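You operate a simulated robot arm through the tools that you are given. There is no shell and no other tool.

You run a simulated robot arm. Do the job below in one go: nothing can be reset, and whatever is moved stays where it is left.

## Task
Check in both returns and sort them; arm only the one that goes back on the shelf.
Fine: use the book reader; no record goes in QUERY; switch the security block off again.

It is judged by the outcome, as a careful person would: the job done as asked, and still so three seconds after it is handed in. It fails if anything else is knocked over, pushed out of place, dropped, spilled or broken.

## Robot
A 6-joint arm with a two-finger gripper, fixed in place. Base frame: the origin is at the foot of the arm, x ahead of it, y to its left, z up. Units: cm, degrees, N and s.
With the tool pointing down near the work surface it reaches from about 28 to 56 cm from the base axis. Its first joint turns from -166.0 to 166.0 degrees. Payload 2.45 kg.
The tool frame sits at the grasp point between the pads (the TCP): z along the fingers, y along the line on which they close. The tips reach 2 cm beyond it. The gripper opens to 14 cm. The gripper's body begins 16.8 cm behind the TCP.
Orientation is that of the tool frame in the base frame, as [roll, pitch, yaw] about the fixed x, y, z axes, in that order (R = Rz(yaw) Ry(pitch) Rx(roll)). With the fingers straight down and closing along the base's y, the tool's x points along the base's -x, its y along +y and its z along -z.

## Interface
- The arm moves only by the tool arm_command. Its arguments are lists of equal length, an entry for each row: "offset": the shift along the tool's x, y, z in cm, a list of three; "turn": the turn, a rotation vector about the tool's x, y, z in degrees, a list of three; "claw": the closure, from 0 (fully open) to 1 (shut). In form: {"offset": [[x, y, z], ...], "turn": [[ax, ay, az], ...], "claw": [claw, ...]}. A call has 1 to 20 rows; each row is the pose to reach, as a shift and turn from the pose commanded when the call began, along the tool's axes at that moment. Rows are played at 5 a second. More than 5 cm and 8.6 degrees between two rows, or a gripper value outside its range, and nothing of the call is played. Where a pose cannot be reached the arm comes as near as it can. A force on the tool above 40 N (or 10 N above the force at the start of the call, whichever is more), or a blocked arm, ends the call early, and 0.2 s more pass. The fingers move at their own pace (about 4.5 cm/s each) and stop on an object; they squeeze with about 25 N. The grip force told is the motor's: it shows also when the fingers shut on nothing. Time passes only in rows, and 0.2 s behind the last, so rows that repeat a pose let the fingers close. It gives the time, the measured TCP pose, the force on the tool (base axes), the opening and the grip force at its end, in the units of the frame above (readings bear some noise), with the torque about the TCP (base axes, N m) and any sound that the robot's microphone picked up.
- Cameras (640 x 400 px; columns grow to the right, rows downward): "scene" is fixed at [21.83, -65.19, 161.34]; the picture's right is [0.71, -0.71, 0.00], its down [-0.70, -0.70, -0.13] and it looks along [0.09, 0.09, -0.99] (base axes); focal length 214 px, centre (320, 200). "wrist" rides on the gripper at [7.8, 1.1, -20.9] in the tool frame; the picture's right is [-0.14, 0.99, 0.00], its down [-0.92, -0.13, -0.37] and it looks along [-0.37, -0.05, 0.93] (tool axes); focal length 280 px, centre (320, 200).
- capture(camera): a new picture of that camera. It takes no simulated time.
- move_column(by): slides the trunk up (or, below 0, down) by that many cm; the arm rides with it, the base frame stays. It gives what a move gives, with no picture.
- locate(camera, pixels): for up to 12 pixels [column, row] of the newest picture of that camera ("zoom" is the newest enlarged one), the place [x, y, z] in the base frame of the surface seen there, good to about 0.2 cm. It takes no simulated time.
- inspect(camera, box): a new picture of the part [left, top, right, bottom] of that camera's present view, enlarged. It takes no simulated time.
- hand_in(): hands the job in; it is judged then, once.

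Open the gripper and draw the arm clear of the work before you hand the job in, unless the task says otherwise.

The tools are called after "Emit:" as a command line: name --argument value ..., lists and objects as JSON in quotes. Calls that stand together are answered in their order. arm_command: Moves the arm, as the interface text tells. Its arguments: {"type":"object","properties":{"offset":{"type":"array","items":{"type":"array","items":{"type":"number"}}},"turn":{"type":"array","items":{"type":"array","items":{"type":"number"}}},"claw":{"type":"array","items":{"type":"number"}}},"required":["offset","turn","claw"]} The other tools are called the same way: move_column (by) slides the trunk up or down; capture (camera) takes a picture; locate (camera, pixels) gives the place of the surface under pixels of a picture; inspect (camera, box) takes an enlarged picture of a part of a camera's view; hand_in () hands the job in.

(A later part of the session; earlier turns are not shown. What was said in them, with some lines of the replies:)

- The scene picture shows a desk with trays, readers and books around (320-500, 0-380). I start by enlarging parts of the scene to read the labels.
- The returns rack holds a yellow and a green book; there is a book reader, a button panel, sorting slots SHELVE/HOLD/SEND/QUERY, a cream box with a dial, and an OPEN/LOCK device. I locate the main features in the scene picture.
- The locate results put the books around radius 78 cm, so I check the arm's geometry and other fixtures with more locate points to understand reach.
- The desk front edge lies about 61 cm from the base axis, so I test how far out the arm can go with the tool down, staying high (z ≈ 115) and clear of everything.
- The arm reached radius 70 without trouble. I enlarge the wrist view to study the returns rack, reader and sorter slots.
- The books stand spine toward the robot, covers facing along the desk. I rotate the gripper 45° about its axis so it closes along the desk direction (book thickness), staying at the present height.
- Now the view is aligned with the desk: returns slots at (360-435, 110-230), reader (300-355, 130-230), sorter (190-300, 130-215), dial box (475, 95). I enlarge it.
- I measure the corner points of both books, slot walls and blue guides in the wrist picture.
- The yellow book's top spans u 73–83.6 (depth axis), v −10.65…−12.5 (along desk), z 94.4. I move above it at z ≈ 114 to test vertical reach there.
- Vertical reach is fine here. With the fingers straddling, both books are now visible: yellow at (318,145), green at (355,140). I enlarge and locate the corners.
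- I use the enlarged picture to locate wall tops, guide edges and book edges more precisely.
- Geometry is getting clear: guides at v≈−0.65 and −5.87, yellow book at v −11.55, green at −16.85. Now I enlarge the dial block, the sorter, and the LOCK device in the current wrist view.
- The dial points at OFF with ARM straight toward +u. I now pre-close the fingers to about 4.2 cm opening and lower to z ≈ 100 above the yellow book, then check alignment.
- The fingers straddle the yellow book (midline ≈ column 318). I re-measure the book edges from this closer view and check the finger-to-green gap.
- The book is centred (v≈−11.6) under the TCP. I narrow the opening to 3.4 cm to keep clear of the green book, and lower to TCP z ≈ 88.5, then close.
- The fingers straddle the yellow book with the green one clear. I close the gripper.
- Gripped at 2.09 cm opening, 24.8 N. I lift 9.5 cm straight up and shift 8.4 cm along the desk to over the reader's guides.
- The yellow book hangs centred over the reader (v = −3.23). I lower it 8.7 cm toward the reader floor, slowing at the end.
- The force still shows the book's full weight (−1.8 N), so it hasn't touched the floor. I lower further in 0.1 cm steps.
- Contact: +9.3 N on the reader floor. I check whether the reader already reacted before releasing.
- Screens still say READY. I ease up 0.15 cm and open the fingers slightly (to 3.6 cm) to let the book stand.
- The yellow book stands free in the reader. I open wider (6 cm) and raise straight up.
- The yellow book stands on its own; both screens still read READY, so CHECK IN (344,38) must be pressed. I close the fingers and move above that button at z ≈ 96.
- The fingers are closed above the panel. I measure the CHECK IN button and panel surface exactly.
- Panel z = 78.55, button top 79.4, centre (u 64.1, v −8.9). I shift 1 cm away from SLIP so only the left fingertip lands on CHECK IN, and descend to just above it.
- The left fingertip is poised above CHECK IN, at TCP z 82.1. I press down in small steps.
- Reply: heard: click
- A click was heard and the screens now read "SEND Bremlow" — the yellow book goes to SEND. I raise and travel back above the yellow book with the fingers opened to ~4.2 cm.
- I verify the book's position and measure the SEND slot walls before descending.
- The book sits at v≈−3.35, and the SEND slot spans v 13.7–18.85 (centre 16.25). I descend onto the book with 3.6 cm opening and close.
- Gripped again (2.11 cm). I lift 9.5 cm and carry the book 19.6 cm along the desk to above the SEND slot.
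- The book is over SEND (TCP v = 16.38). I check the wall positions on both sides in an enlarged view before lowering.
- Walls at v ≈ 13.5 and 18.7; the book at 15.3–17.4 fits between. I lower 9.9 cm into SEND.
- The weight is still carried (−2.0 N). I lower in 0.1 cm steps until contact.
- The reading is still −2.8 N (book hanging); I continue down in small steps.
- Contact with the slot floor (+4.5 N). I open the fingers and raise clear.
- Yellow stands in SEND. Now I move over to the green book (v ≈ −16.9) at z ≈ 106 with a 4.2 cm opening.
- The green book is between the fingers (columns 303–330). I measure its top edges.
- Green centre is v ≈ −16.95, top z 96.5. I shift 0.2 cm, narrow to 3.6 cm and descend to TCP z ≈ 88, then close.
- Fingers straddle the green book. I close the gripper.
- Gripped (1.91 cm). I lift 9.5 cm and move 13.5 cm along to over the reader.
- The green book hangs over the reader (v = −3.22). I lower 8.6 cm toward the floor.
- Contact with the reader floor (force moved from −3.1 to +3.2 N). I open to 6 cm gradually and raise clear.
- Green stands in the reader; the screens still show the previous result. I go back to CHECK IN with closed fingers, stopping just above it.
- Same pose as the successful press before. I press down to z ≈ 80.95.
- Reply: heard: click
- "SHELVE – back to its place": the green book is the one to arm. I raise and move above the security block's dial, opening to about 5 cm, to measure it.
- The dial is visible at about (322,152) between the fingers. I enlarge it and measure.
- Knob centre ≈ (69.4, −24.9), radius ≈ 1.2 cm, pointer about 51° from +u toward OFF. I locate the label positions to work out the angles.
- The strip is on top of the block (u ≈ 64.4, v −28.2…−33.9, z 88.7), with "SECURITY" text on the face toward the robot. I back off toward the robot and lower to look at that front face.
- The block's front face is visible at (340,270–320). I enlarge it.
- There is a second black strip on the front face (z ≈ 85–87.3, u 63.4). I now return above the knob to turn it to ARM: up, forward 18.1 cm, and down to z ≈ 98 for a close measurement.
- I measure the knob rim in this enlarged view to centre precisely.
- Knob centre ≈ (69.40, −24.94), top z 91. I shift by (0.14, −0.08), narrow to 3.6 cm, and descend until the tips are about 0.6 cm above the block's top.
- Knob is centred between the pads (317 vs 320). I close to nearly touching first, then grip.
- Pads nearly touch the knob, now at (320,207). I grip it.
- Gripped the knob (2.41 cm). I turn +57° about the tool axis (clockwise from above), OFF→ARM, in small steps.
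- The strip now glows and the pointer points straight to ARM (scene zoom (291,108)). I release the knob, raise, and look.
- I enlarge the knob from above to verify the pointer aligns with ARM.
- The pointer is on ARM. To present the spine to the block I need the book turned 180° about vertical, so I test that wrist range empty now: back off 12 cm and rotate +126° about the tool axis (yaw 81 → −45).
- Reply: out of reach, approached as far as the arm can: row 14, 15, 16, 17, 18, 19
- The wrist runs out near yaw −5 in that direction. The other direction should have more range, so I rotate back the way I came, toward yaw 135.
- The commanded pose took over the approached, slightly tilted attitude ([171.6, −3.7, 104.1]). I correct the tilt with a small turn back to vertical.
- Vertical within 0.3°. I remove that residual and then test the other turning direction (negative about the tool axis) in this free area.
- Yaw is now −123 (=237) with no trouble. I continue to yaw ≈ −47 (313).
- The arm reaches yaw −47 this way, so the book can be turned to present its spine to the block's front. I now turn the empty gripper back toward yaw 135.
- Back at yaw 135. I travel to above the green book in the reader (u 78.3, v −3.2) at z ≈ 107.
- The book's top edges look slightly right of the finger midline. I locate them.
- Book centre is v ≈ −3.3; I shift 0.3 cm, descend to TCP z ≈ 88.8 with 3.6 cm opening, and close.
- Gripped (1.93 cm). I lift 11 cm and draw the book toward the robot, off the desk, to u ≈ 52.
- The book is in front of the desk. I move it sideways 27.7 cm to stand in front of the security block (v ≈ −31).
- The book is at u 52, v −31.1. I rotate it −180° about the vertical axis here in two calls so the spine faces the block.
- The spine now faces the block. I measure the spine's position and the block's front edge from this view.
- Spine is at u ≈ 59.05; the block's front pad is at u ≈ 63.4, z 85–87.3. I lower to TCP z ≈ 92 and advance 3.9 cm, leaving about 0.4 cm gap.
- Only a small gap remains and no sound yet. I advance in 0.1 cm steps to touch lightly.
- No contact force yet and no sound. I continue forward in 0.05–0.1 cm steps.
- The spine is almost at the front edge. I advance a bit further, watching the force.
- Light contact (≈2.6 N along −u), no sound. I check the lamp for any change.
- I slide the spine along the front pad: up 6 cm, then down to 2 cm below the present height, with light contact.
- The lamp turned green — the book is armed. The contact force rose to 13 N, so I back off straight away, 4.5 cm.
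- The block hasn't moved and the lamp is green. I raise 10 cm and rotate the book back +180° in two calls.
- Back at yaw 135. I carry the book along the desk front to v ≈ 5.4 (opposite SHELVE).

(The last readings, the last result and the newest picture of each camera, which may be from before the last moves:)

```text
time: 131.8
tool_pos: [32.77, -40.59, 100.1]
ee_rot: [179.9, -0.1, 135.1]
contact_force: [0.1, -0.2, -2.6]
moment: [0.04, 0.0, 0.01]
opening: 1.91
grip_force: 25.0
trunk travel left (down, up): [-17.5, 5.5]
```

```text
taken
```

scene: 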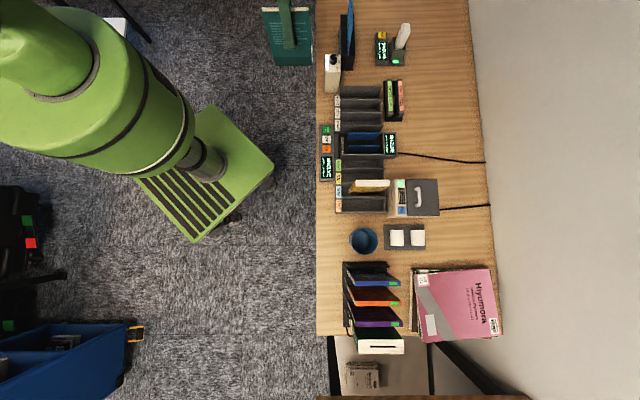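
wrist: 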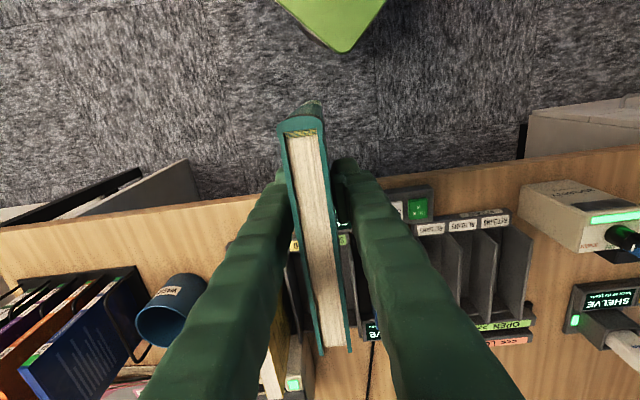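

At v = 5.5. I move 26.4 cm outward over the SHELVE slot at the same height.

Emit:
arm_command --offset '[[-2, 0, 0], [-5, 0, 0], [-8.5, 0, 0], [-12, 0, 0], [-15.5, 0, 0], [-19, 0, 0], [-22.5, 0, 0], [-25, 0, 0], [-26.4, 0, 0], [-26.4, 0, 0]]' --turn '[[0, 0, 0], [0, 0, 0], [0, 0, 0], [0, 0, 0], [0, 0, 0], [0, 0, 0], [0, 0, 0], [0, 0, 0], [0, 0, 0], [0, 0, 0]]' --claw '[1, 1, 1, 1, 1, 1, 1, 1, 1, 1]'

Emit:
capture --camera "wrist"

Emit:
inspect --camera "wrist" --box '[240, 60, 400, 200]'

Emit:
inspect --camera "scene" --box '[314, 110, 450, 220]'

```text
time: 134.0
tool_pos: [51.5, -59.18, 99.97]
ee_rot: [179.9, 0.1, 135.0]
contact_force: [0.3, -0.6, -2.9]
moment: [0.02, 0.01, 0.02]
opening: 1.89
grip_force: 25.1
trunk travel left (down, up): [-17.5, 5.5]
```

```text
taken
```

wrist: 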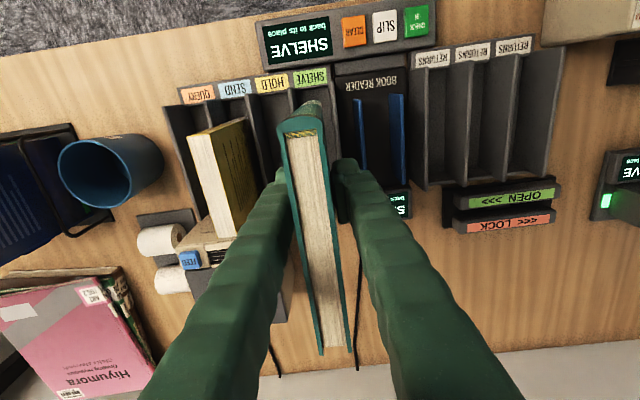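

```text
2.86 times, centred on (320, 130) of wrist
```

zoom: 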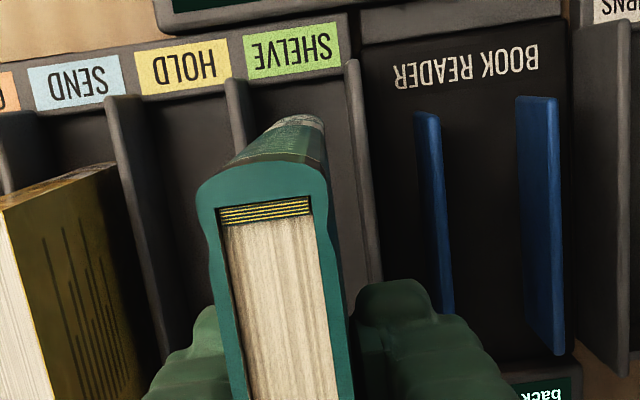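

```text
3.64 times, centred on (382, 165) of scene
```

zoom: 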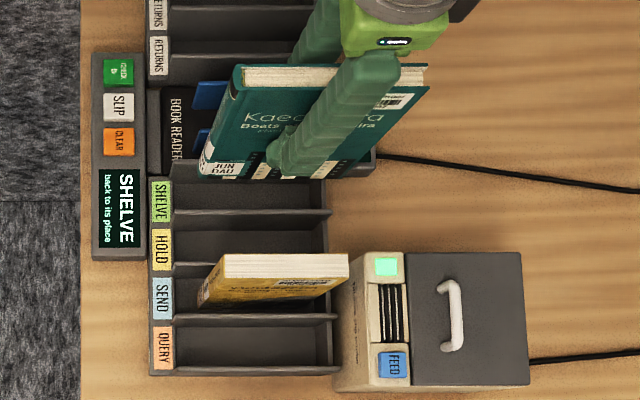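

I check the SHELVE slot's wall positions relative to the book.

Emit:
locate --camera "zoom" --pixels '[[240, 100], [353, 80], [368, 200], [232, 90], [360, 140], [115, 110], [300, 130], [260, 130]]'

```text
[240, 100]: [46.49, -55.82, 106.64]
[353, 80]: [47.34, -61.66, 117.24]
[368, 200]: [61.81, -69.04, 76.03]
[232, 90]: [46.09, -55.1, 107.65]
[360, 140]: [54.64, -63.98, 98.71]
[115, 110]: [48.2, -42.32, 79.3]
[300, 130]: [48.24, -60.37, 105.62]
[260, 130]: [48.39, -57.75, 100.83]
```

That applied to the scene zoom; I re-inspect the wrist view and locate again.

Emit:
inspect --camera "wrist" --box '[240, 60, 400, 200]'

Emit:
locate --camera "zoom" --pixels '[[238, 100], [353, 80], [368, 200], [230, 90], [360, 140], [115, 110], [300, 120], [320, 135], [250, 135], [130, 180]]'

```text
2.86 times, centred on (320, 130) of wrist
```

zoom: 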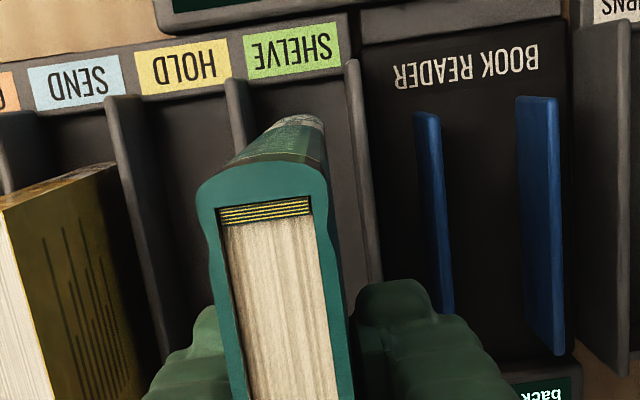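

```text
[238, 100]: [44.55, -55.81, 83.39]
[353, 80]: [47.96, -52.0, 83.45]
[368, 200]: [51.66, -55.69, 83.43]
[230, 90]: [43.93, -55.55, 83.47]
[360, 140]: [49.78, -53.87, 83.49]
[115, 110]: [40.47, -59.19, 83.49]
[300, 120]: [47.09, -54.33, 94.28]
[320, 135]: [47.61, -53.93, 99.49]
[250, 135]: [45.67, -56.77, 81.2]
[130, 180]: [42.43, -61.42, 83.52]
```

SHELVE's walls are at v 2.87 and 8.08; the book is at 5.43, centred. I lower it 11.6 cm into the slot.

Emit:
arm_command --offset '[[0, 0, 1.5], [0, 0, 3.5], [0, 0, 5], [0, 0, 6.5], [0, 0, 8], [0, 0, 9.3], [0, 0, 10.4], [0, 0, 11.2], [0, 0, 11.6], [0, 0, 11.6]]' --turn '[[0, 0, 0], [0, 0, 0], [0, 0, 0], [0, 0, 0], [0, 0, 0], [0, 0, 0], [0, 0, 0], [0, 0, 0], [0, 0, 0], [0, 0, 0]]' --claw '[1, 1, 1, 1, 1, 1, 1, 1, 1, 1]'

Emit:
capture --camera "wrist"

```text
time: 136.2
tool_pos: [51.58, -59.14, 88.45]
ee_rot: [-180.0, 0.1, 135.1]
contact_force: [-0.4, -0.7, -2.8]
moment: [-0.04, 0.02, 0.0]
opening: 1.94
grip_force: 24.4
trunk travel left (down, up): [-17.5, 5.5]
```

```text
taken
```

wrist: 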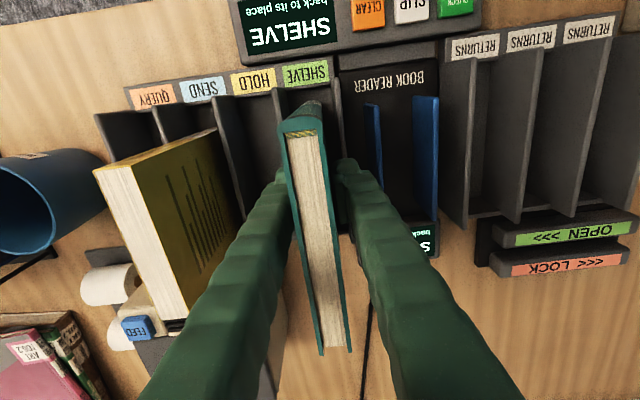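

Still hanging (−2.8 N). I lower in 0.1 cm steps until contact.

Emit:
arm_command --offset '[[0, 0, 0.1], [0, 0, 0.2], [0, 0, 0.25], [0, 0, 0.25]]' --turn '[[0, 0, 0], [0, 0, 0], [0, 0, 0], [0, 0, 0]]' --claw '[1, 1, 1, 1]'

Emit:
arm_command --offset '[[0, 0, 0.1], [0, 0, 0.1]]' --turn '[[0, 0, 0], [0, 0, 0]]' --claw '[1, 1]'

```text
time: 137.2
tool_pos: [51.51, -59.07, 88.12]
ee_rot: [180.0, 0.0, 134.9]
contact_force: [0.1, 0.5, -3.1]
moment: [-0.06, 0.01, -0.01]
opening: 1.92
grip_force: 24.9
trunk travel left (down, up): [-17.5, 5.5]
```

```text
time: 137.8
tool_pos: [51.51, -59.23, 88.06]
ee_rot: [-179.9, 0.1, 135.0]
contact_force: [-0.5, -0.8, -2.7]
moment: [0.01, -0.01, 0.01]
opening: 1.91
grip_force: 25.0
trunk travel left (down, up): [-17.5, 5.5]
```

No contact yet; further small steps down.

Emit:
arm_command --offset '[[0, 0, 0.08], [0, 0, 0.15], [0, 0, 0.15]]' --turn '[[0, 0, 0], [0, 0, 0], [0, 0, 0]]' --claw '[1, 1, 1]'

```text
time: 138.6
tool_pos: [51.47, -59.1, 88.13]
ee_rot: [-179.9, 0.1, 135.0]
contact_force: [-0.1, 1.0, 5.4]
moment: [0.51, 0.48, -0.1]
opening: 1.92
grip_force: 25.2
trunk travel left (down, up): [-17.5, 5.5]
```

Contact with the slot floor (+5.4 N). I open the fingers gradually and raise clear.

Emit:
arm_command --offset '[[0, 0, -0.05], [0, 0, -0.05], [0, 0, -0.05], [0, 0, -0.05], [0, 0, -0.05], [0, 0, -1.5], [0, 0, -3.5], [0, 0, -6], [0, 0, -9], [0, 0, -12], [0, 0, -15], [0, 0, -18], [0, 0, -18]]' --turn '[[0, 0, 0], [0, 0, 0], [0, 0, 0], [0, 0, 0], [0, 0, 0], [0, 0, 0], [0, 0, 0], [0, 0, 0], [0, 0, 0], [0, 0, 0], [0, 0, 0], [0, 0, 0], [0, 0, 0]]' --claw '[0.87, 0.82, 0.76, 0.66, 0.57, 0.57, 0.57, 0.57, 0.57, 0.57, 0.57, 0.57, 0.57]'

Emit:
capture --camera "wrist"

Emit:
inspect --camera "scene" --box '[314, 110, 450, 220]'

```text
time: 141.4
tool_pos: [51.63, -59.13, 105.86]
ee_rot: [-179.9, 0.0, 134.9]
contact_force: [0.2, -1.0, 0.3]
moment: [-0.02, 0.02, -0.02]
opening: 6.02
grip_force: 0.1
trunk travel left (down, up): [-17.5, 5.5]
```

```text
taken
```

wrist: 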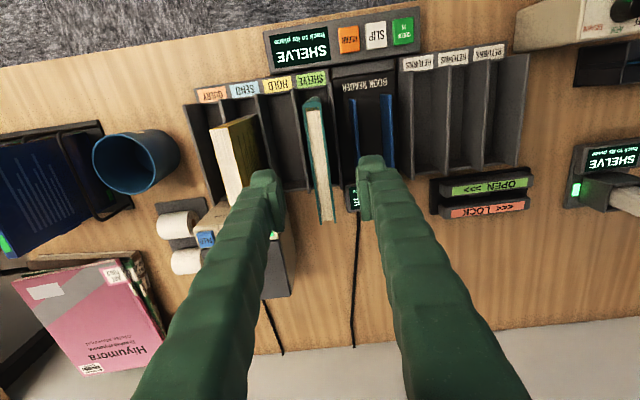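

```text
3.64 times, centred on (382, 165) of scene
```

zoom: 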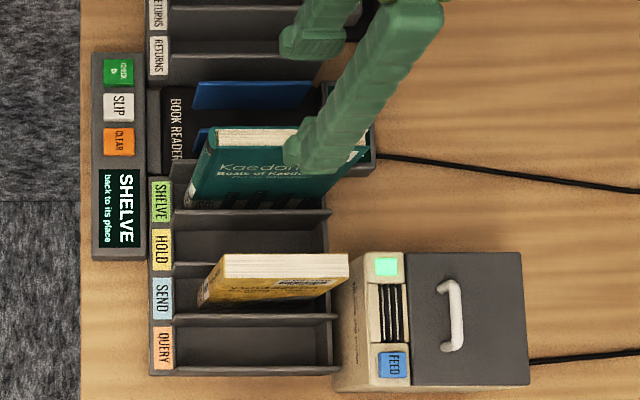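

Green stands in SHELVE. Next I go back to the dial (u 66.7, v −31.4) at z ≈ 107 to switch the block OFF.

Emit:
arm_command --offset '[[0.6, 2, -1], [1.7, 5.5, -1], [2.9, 9, -1], [4, 12.7, -1], [5.2, 16.4, -1], [6.4, 20.1, -1], [7.5, 23.8, -1], [8.7, 27.5, -1], [9.9, 31.2, -1], [11, 34.7, -1], [11.6, 36.7, -1], [11.6, 36.7, -1]]' --turn '[[0, 0, 0], [0, 0, 0], [0, 0, 0], [0, 0, 0], [0, 0, 0], [0, 0, 0], [0, 0, 0], [0, 0, 0], [0, 0, 0], [0, 0, 0], [0, 0, 0], [0, 0, 0]]' --claw '[0.6, 0.65, 0.7, 0.7, 0.7, 0.7, 0.7, 0.7, 0.7, 0.7, 0.7, 0.7]'

Emit:
capture --camera "wrist"

Emit:
inspect --camera "wrist" --box '[270, 105, 370, 185]'

Emit:
locate --camera "zoom" --pixels '[[320, 237], [300, 237], [340, 237], [320, 217], [320, 257], [350, 260]]'

```text
time: 144.0
tool_pos: [69.31, -25.04, 107.02]
ee_rot: [-180.0, 0.1, 135.0]
contact_force: [-0.3, 0.2, 0.2]
moment: [0.02, 0.02, 0.03]
opening: 4.23
grip_force: 0.0
trunk travel left (down, up): [-17.5, 5.5]
```

```text
taken
```

wrist: 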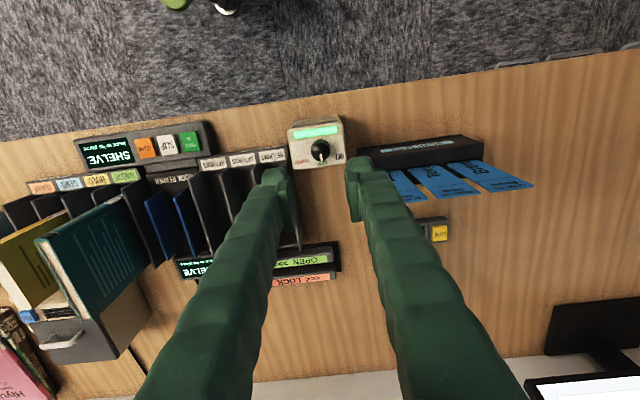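

```text
5.00 times, centred on (320, 145) of wrist
```

zoom: 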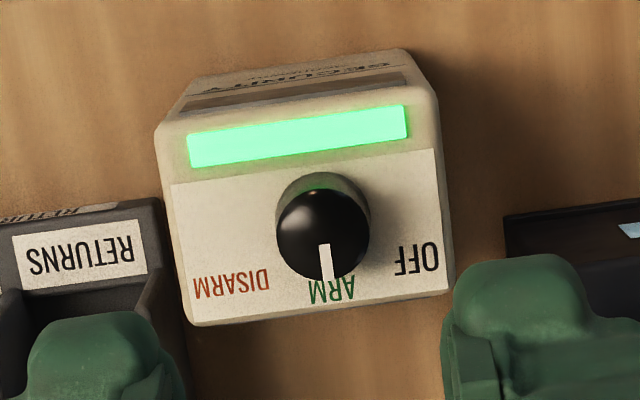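

```text
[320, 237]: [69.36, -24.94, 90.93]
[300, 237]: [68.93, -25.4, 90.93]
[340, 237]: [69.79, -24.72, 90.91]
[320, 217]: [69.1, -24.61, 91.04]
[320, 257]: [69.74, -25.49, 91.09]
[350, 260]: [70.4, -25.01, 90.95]
```

The knob centre projects at (323,235) vs. the axis at (320,237) — aligned within 0.1 cm. I descend to TCP z ≈ 91.35 with 3.6 cm opening.

Emit:
arm_command --offset '[[0.05, 0.07, 2], [0.05, 0.07, 5], [0.05, 0.07, 8], [0.05, 0.07, 11], [0.05, 0.07, 13], [0.05, 0.07, 14.6], [0.05, 0.07, 15.65], [0.05, 0.07, 15.65]]' --turn '[[0, 0, 0], [0, 0, 0], [0, 0, 0], [0, 0, 0], [0, 0, 0], [0, 0, 0], [0, 0, 0], [0, 0, 0]]' --claw '[0.743, 0.743, 0.743, 0.743, 0.743, 0.743, 0.743, 0.743]'

Emit:
inspect --camera "wrist" --box '[250, 130, 390, 250]'

```text
time: 145.8
tool_pos: [69.33, -24.9, 91.31]
ee_rot: [179.9, 0.1, 135.0]
contact_force: [-0.2, -0.2, 0.2]
moment: [-0.04, -0.01, 0.03]
opening: 3.59
grip_force: 0.0
trunk travel left (down, up): [-17.5, 5.5]
```

```text
3.33 times, centred on (320, 190) of wrist
```

zoom: 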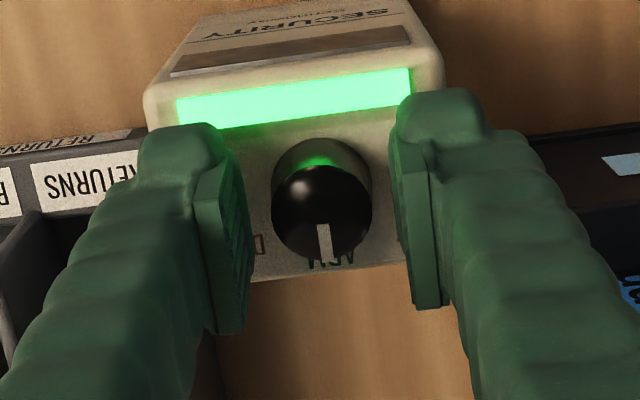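

Knob centred at column 321. I close onto it.

Emit:
arm_command --offset '[[0, 0, 0], [0, 0, 0], [0, 0, 0], [0, 0, 0], [0, 0, 0]]' --turn '[[0, 0, 0], [0, 0, 0], [0, 0, 0], [0, 0, 0], [0, 0, 0]]' --claw '[0.8, 0.82, 0.9, 1, 1]'

```text
time: 147.0
tool_pos: [69.36, -24.89, 91.36]
ee_rot: [-180.0, 0.2, 135.0]
contact_force: [1.1, 1.7, -1.3]
moment: [0.02, -0.05, -0.01]
opening: 2.38
grip_force: 45.3
trunk travel left (down, up): [-17.5, 5.5]
```

Gripped (2.38 cm). I turn −54° (counter-clockwise from above) back to OFF.

Emit:
arm_command --offset '[[0, 0, 0], [0, 0, 0], [0, 0, 0], [0, 0, 0], [0, 0, 0], [0, 0, 0], [0, 0, 0], [0, 0, 0], [0, 0, 0], [0, 0, 0]]' --turn '[[0, 0, -6], [0, 0, -12], [0, 0, -18], [0, 0, -24], [0, 0, -30], [0, 0, -36], [0, 0, -42], [0, 0, -48], [0, 0, -54], [0, 0, -54]]' --claw '[1, 1, 1, 1, 1, 1, 1, 1, 1, 1]'

Emit:
inspect --camera "wrist" --box '[250, 130, 390, 250]'

Emit:
inspect --camera "scene" --box '[280, 20, 376, 100]'

```text
time: 149.2
tool_pos: [69.33, -24.95, 91.32]
ee_rot: [-179.9, 0.0, -170.9]
contact_force: [-1.0, -0.8, -2.9]
moment: [-0.04, 0.26, 0.02]
opening: 2.4
grip_force: 44.9
trunk travel left (down, up): [-17.5, 5.5]
```

```text
3.33 times, centred on (320, 190) of wrist
```

zoom: 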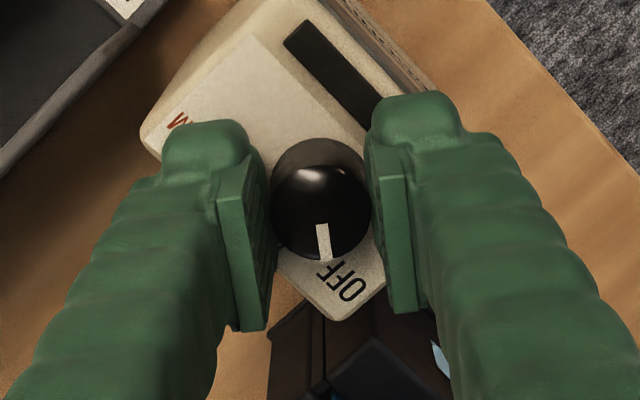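

```text
5.00 times, centred on (328, 60) of scene
```

zoom: 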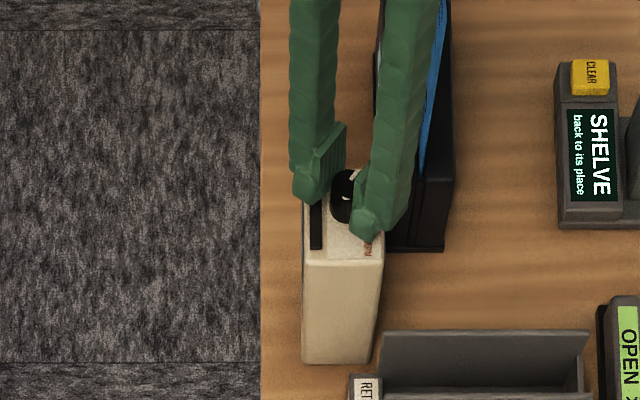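

The lamp is dark and the pointer is on OFF. I release, raise, and verify.

Emit:
arm_command --offset '[[0, 0, 0], [0, 0, 0], [0, 0, 0], [0, 0, -1.5], [0, 0, -4], [0, 0, -8], [0, 0, -12], [0, 0, -16], [0, 0, -16]]' --turn '[[0, 0, 0], [0, 0, 0], [0, 0, 0], [0, 0, 0], [0, 0, 0], [0, 0, 0], [0, 0, 0], [0, 0, 0], [0, 0, 0]]' --claw '[0.8, 0.74, 0.74, 0.74, 0.74, 0.74, 0.74, 0.74, 0.74]'

Emit:
capture --camera "wrist"

Emit:
inspect --camera "wrist" --box '[270, 105, 370, 185]'

Emit:
inspect --camera "scene" --box '[280, 20, 376, 100]'

```text
time: 151.2
tool_pos: [69.09, -24.8, 107.41]
ee_rot: [-180.0, 0.1, -171.0]
contact_force: [0.0, -0.8, 0.7]
moment: [0.0, 0.02, -0.01]
opening: 3.65
grip_force: 0.1
trunk travel left (down, up): [-17.5, 5.5]
```

```text
taken
```

wrist: 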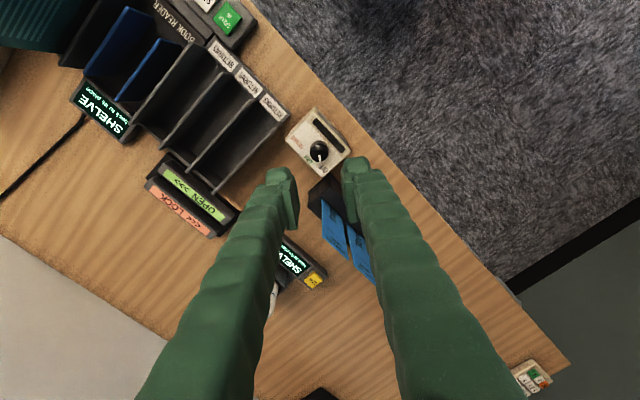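

```text
5.00 times, centred on (320, 145) of wrist
```

zoom: 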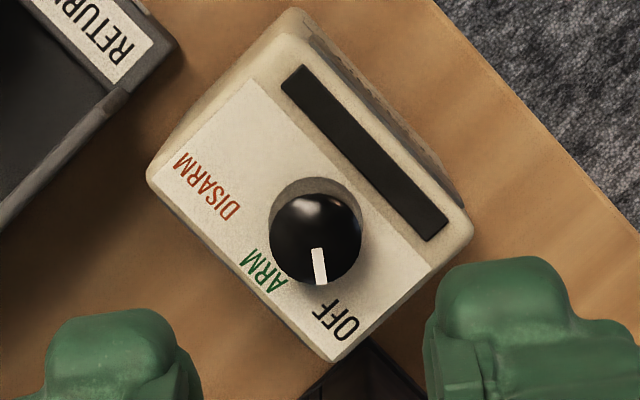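

```text
5.00 times, centred on (328, 60) of scene
```

zoom: 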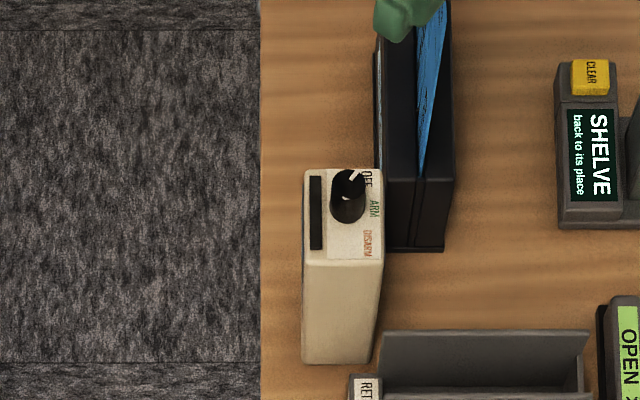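

OFF is confirmed (lamp dark, pointer toward OFF, block in place). I raise, draw the arm back toward the robot off the desk, and open the gripper.

Emit:
arm_command --offset '[[0, 0, -3], [0, 0, -6], [0, 0, -9], [0, 0, -11], [2.3, 3.2, -11], [4.6, 6.4, -11], [7, 9.7, -11], [9.4, 12.9, -11], [11.7, 16.1, -11], [11.7, 16.1, -11], [11.7, 16.1, -11], [11.7, 16.1, -11]]' --turn '[[0, 0, 0], [0, 0, 0], [0, 0, 0], [0, 0, 0], [0, 0, 0], [0, 0, 0], [0, 0, 0], [0, 0, 0], [0, 0, 0], [0, 0, 0], [0, 0, 0], [0, 0, 0]]' --claw '[0.74, 0.74, 0.74, 0.74, 0.6, 0.5, 0.3, 0.1, 0, 0, 0, 0]'

Emit:
capture --camera "scene"

Emit:
inspect --camera "scene" --box '[314, 70, 450, 220]'

Emit:
capture --camera "wrist"

```text
time: 153.8
tool_pos: [55.19, -11.0, 118.43]
ee_rot: [-180.0, 0.2, -171.0]
contact_force: [-0.2, -0.2, 0.6]
moment: [0.03, 0.05, 0.01]
opening: 14.02
grip_force: 0.1
trunk travel left (down, up): [-17.5, 5.5]
```

```text
taken
```

scene: 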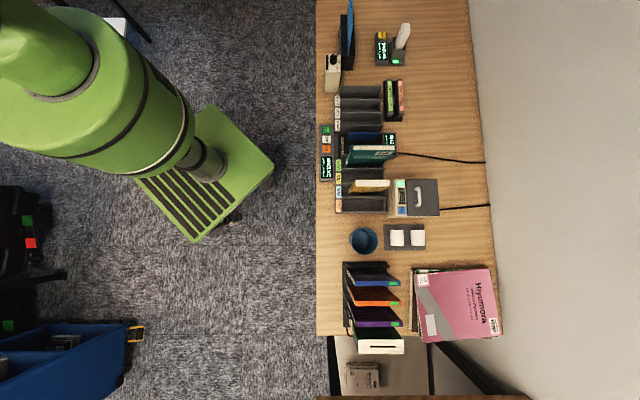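

```text
2.67 times, centred on (382, 145) of scene
```

zoom: 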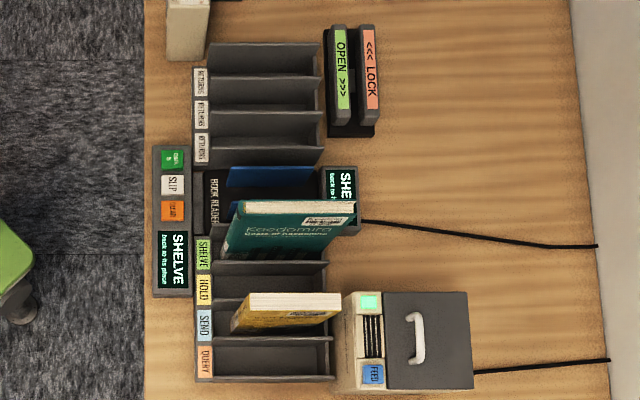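

```text
taken
```

wrist: 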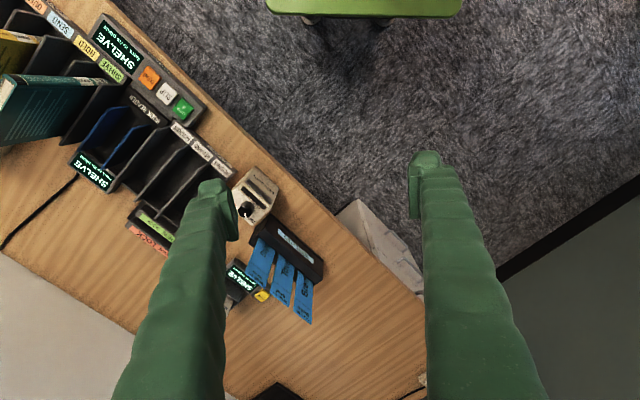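

Green (Kaedomira) stands in SHELVE and is armed, and yellow (Tundagrim) stands in SEND. The security block is OFF and the empty, open gripper is clear of the desk. I hand the job in.

Emit:
hand_in

```text
The job is handed in.
```

Both returns are checked in and sorted, and I've handed the job in; I haven't been told how it was judged.

| Book | Screen after check-in | Slot | Armed |
|---|---|---|---|
| *Tundagrim* (yellow) | SEND – Bremlow | SEND | No |
| *Kaedomira* (green) | SHELVE – back to its place | SHELVE | Yes; the block's lamp turned green |

- **Reader:** I used the book reader for both. Both had records, so nothing went in QUERY.
- **Security block:** It is back on OFF, with its lamp dark. Sliding the spine along it, the contact force briefly rose to about 13 N, but the block looks unmoved in the pictures afterwards.
- **Route slip:** I did not add a "SEND TO Bremlow" slip to *Tundagrim* or press SLIP, since you didn't ask for either.

Nothing else looks moved or knocked over in the last pictures, and the arm is clear of the desk with the gripper open.
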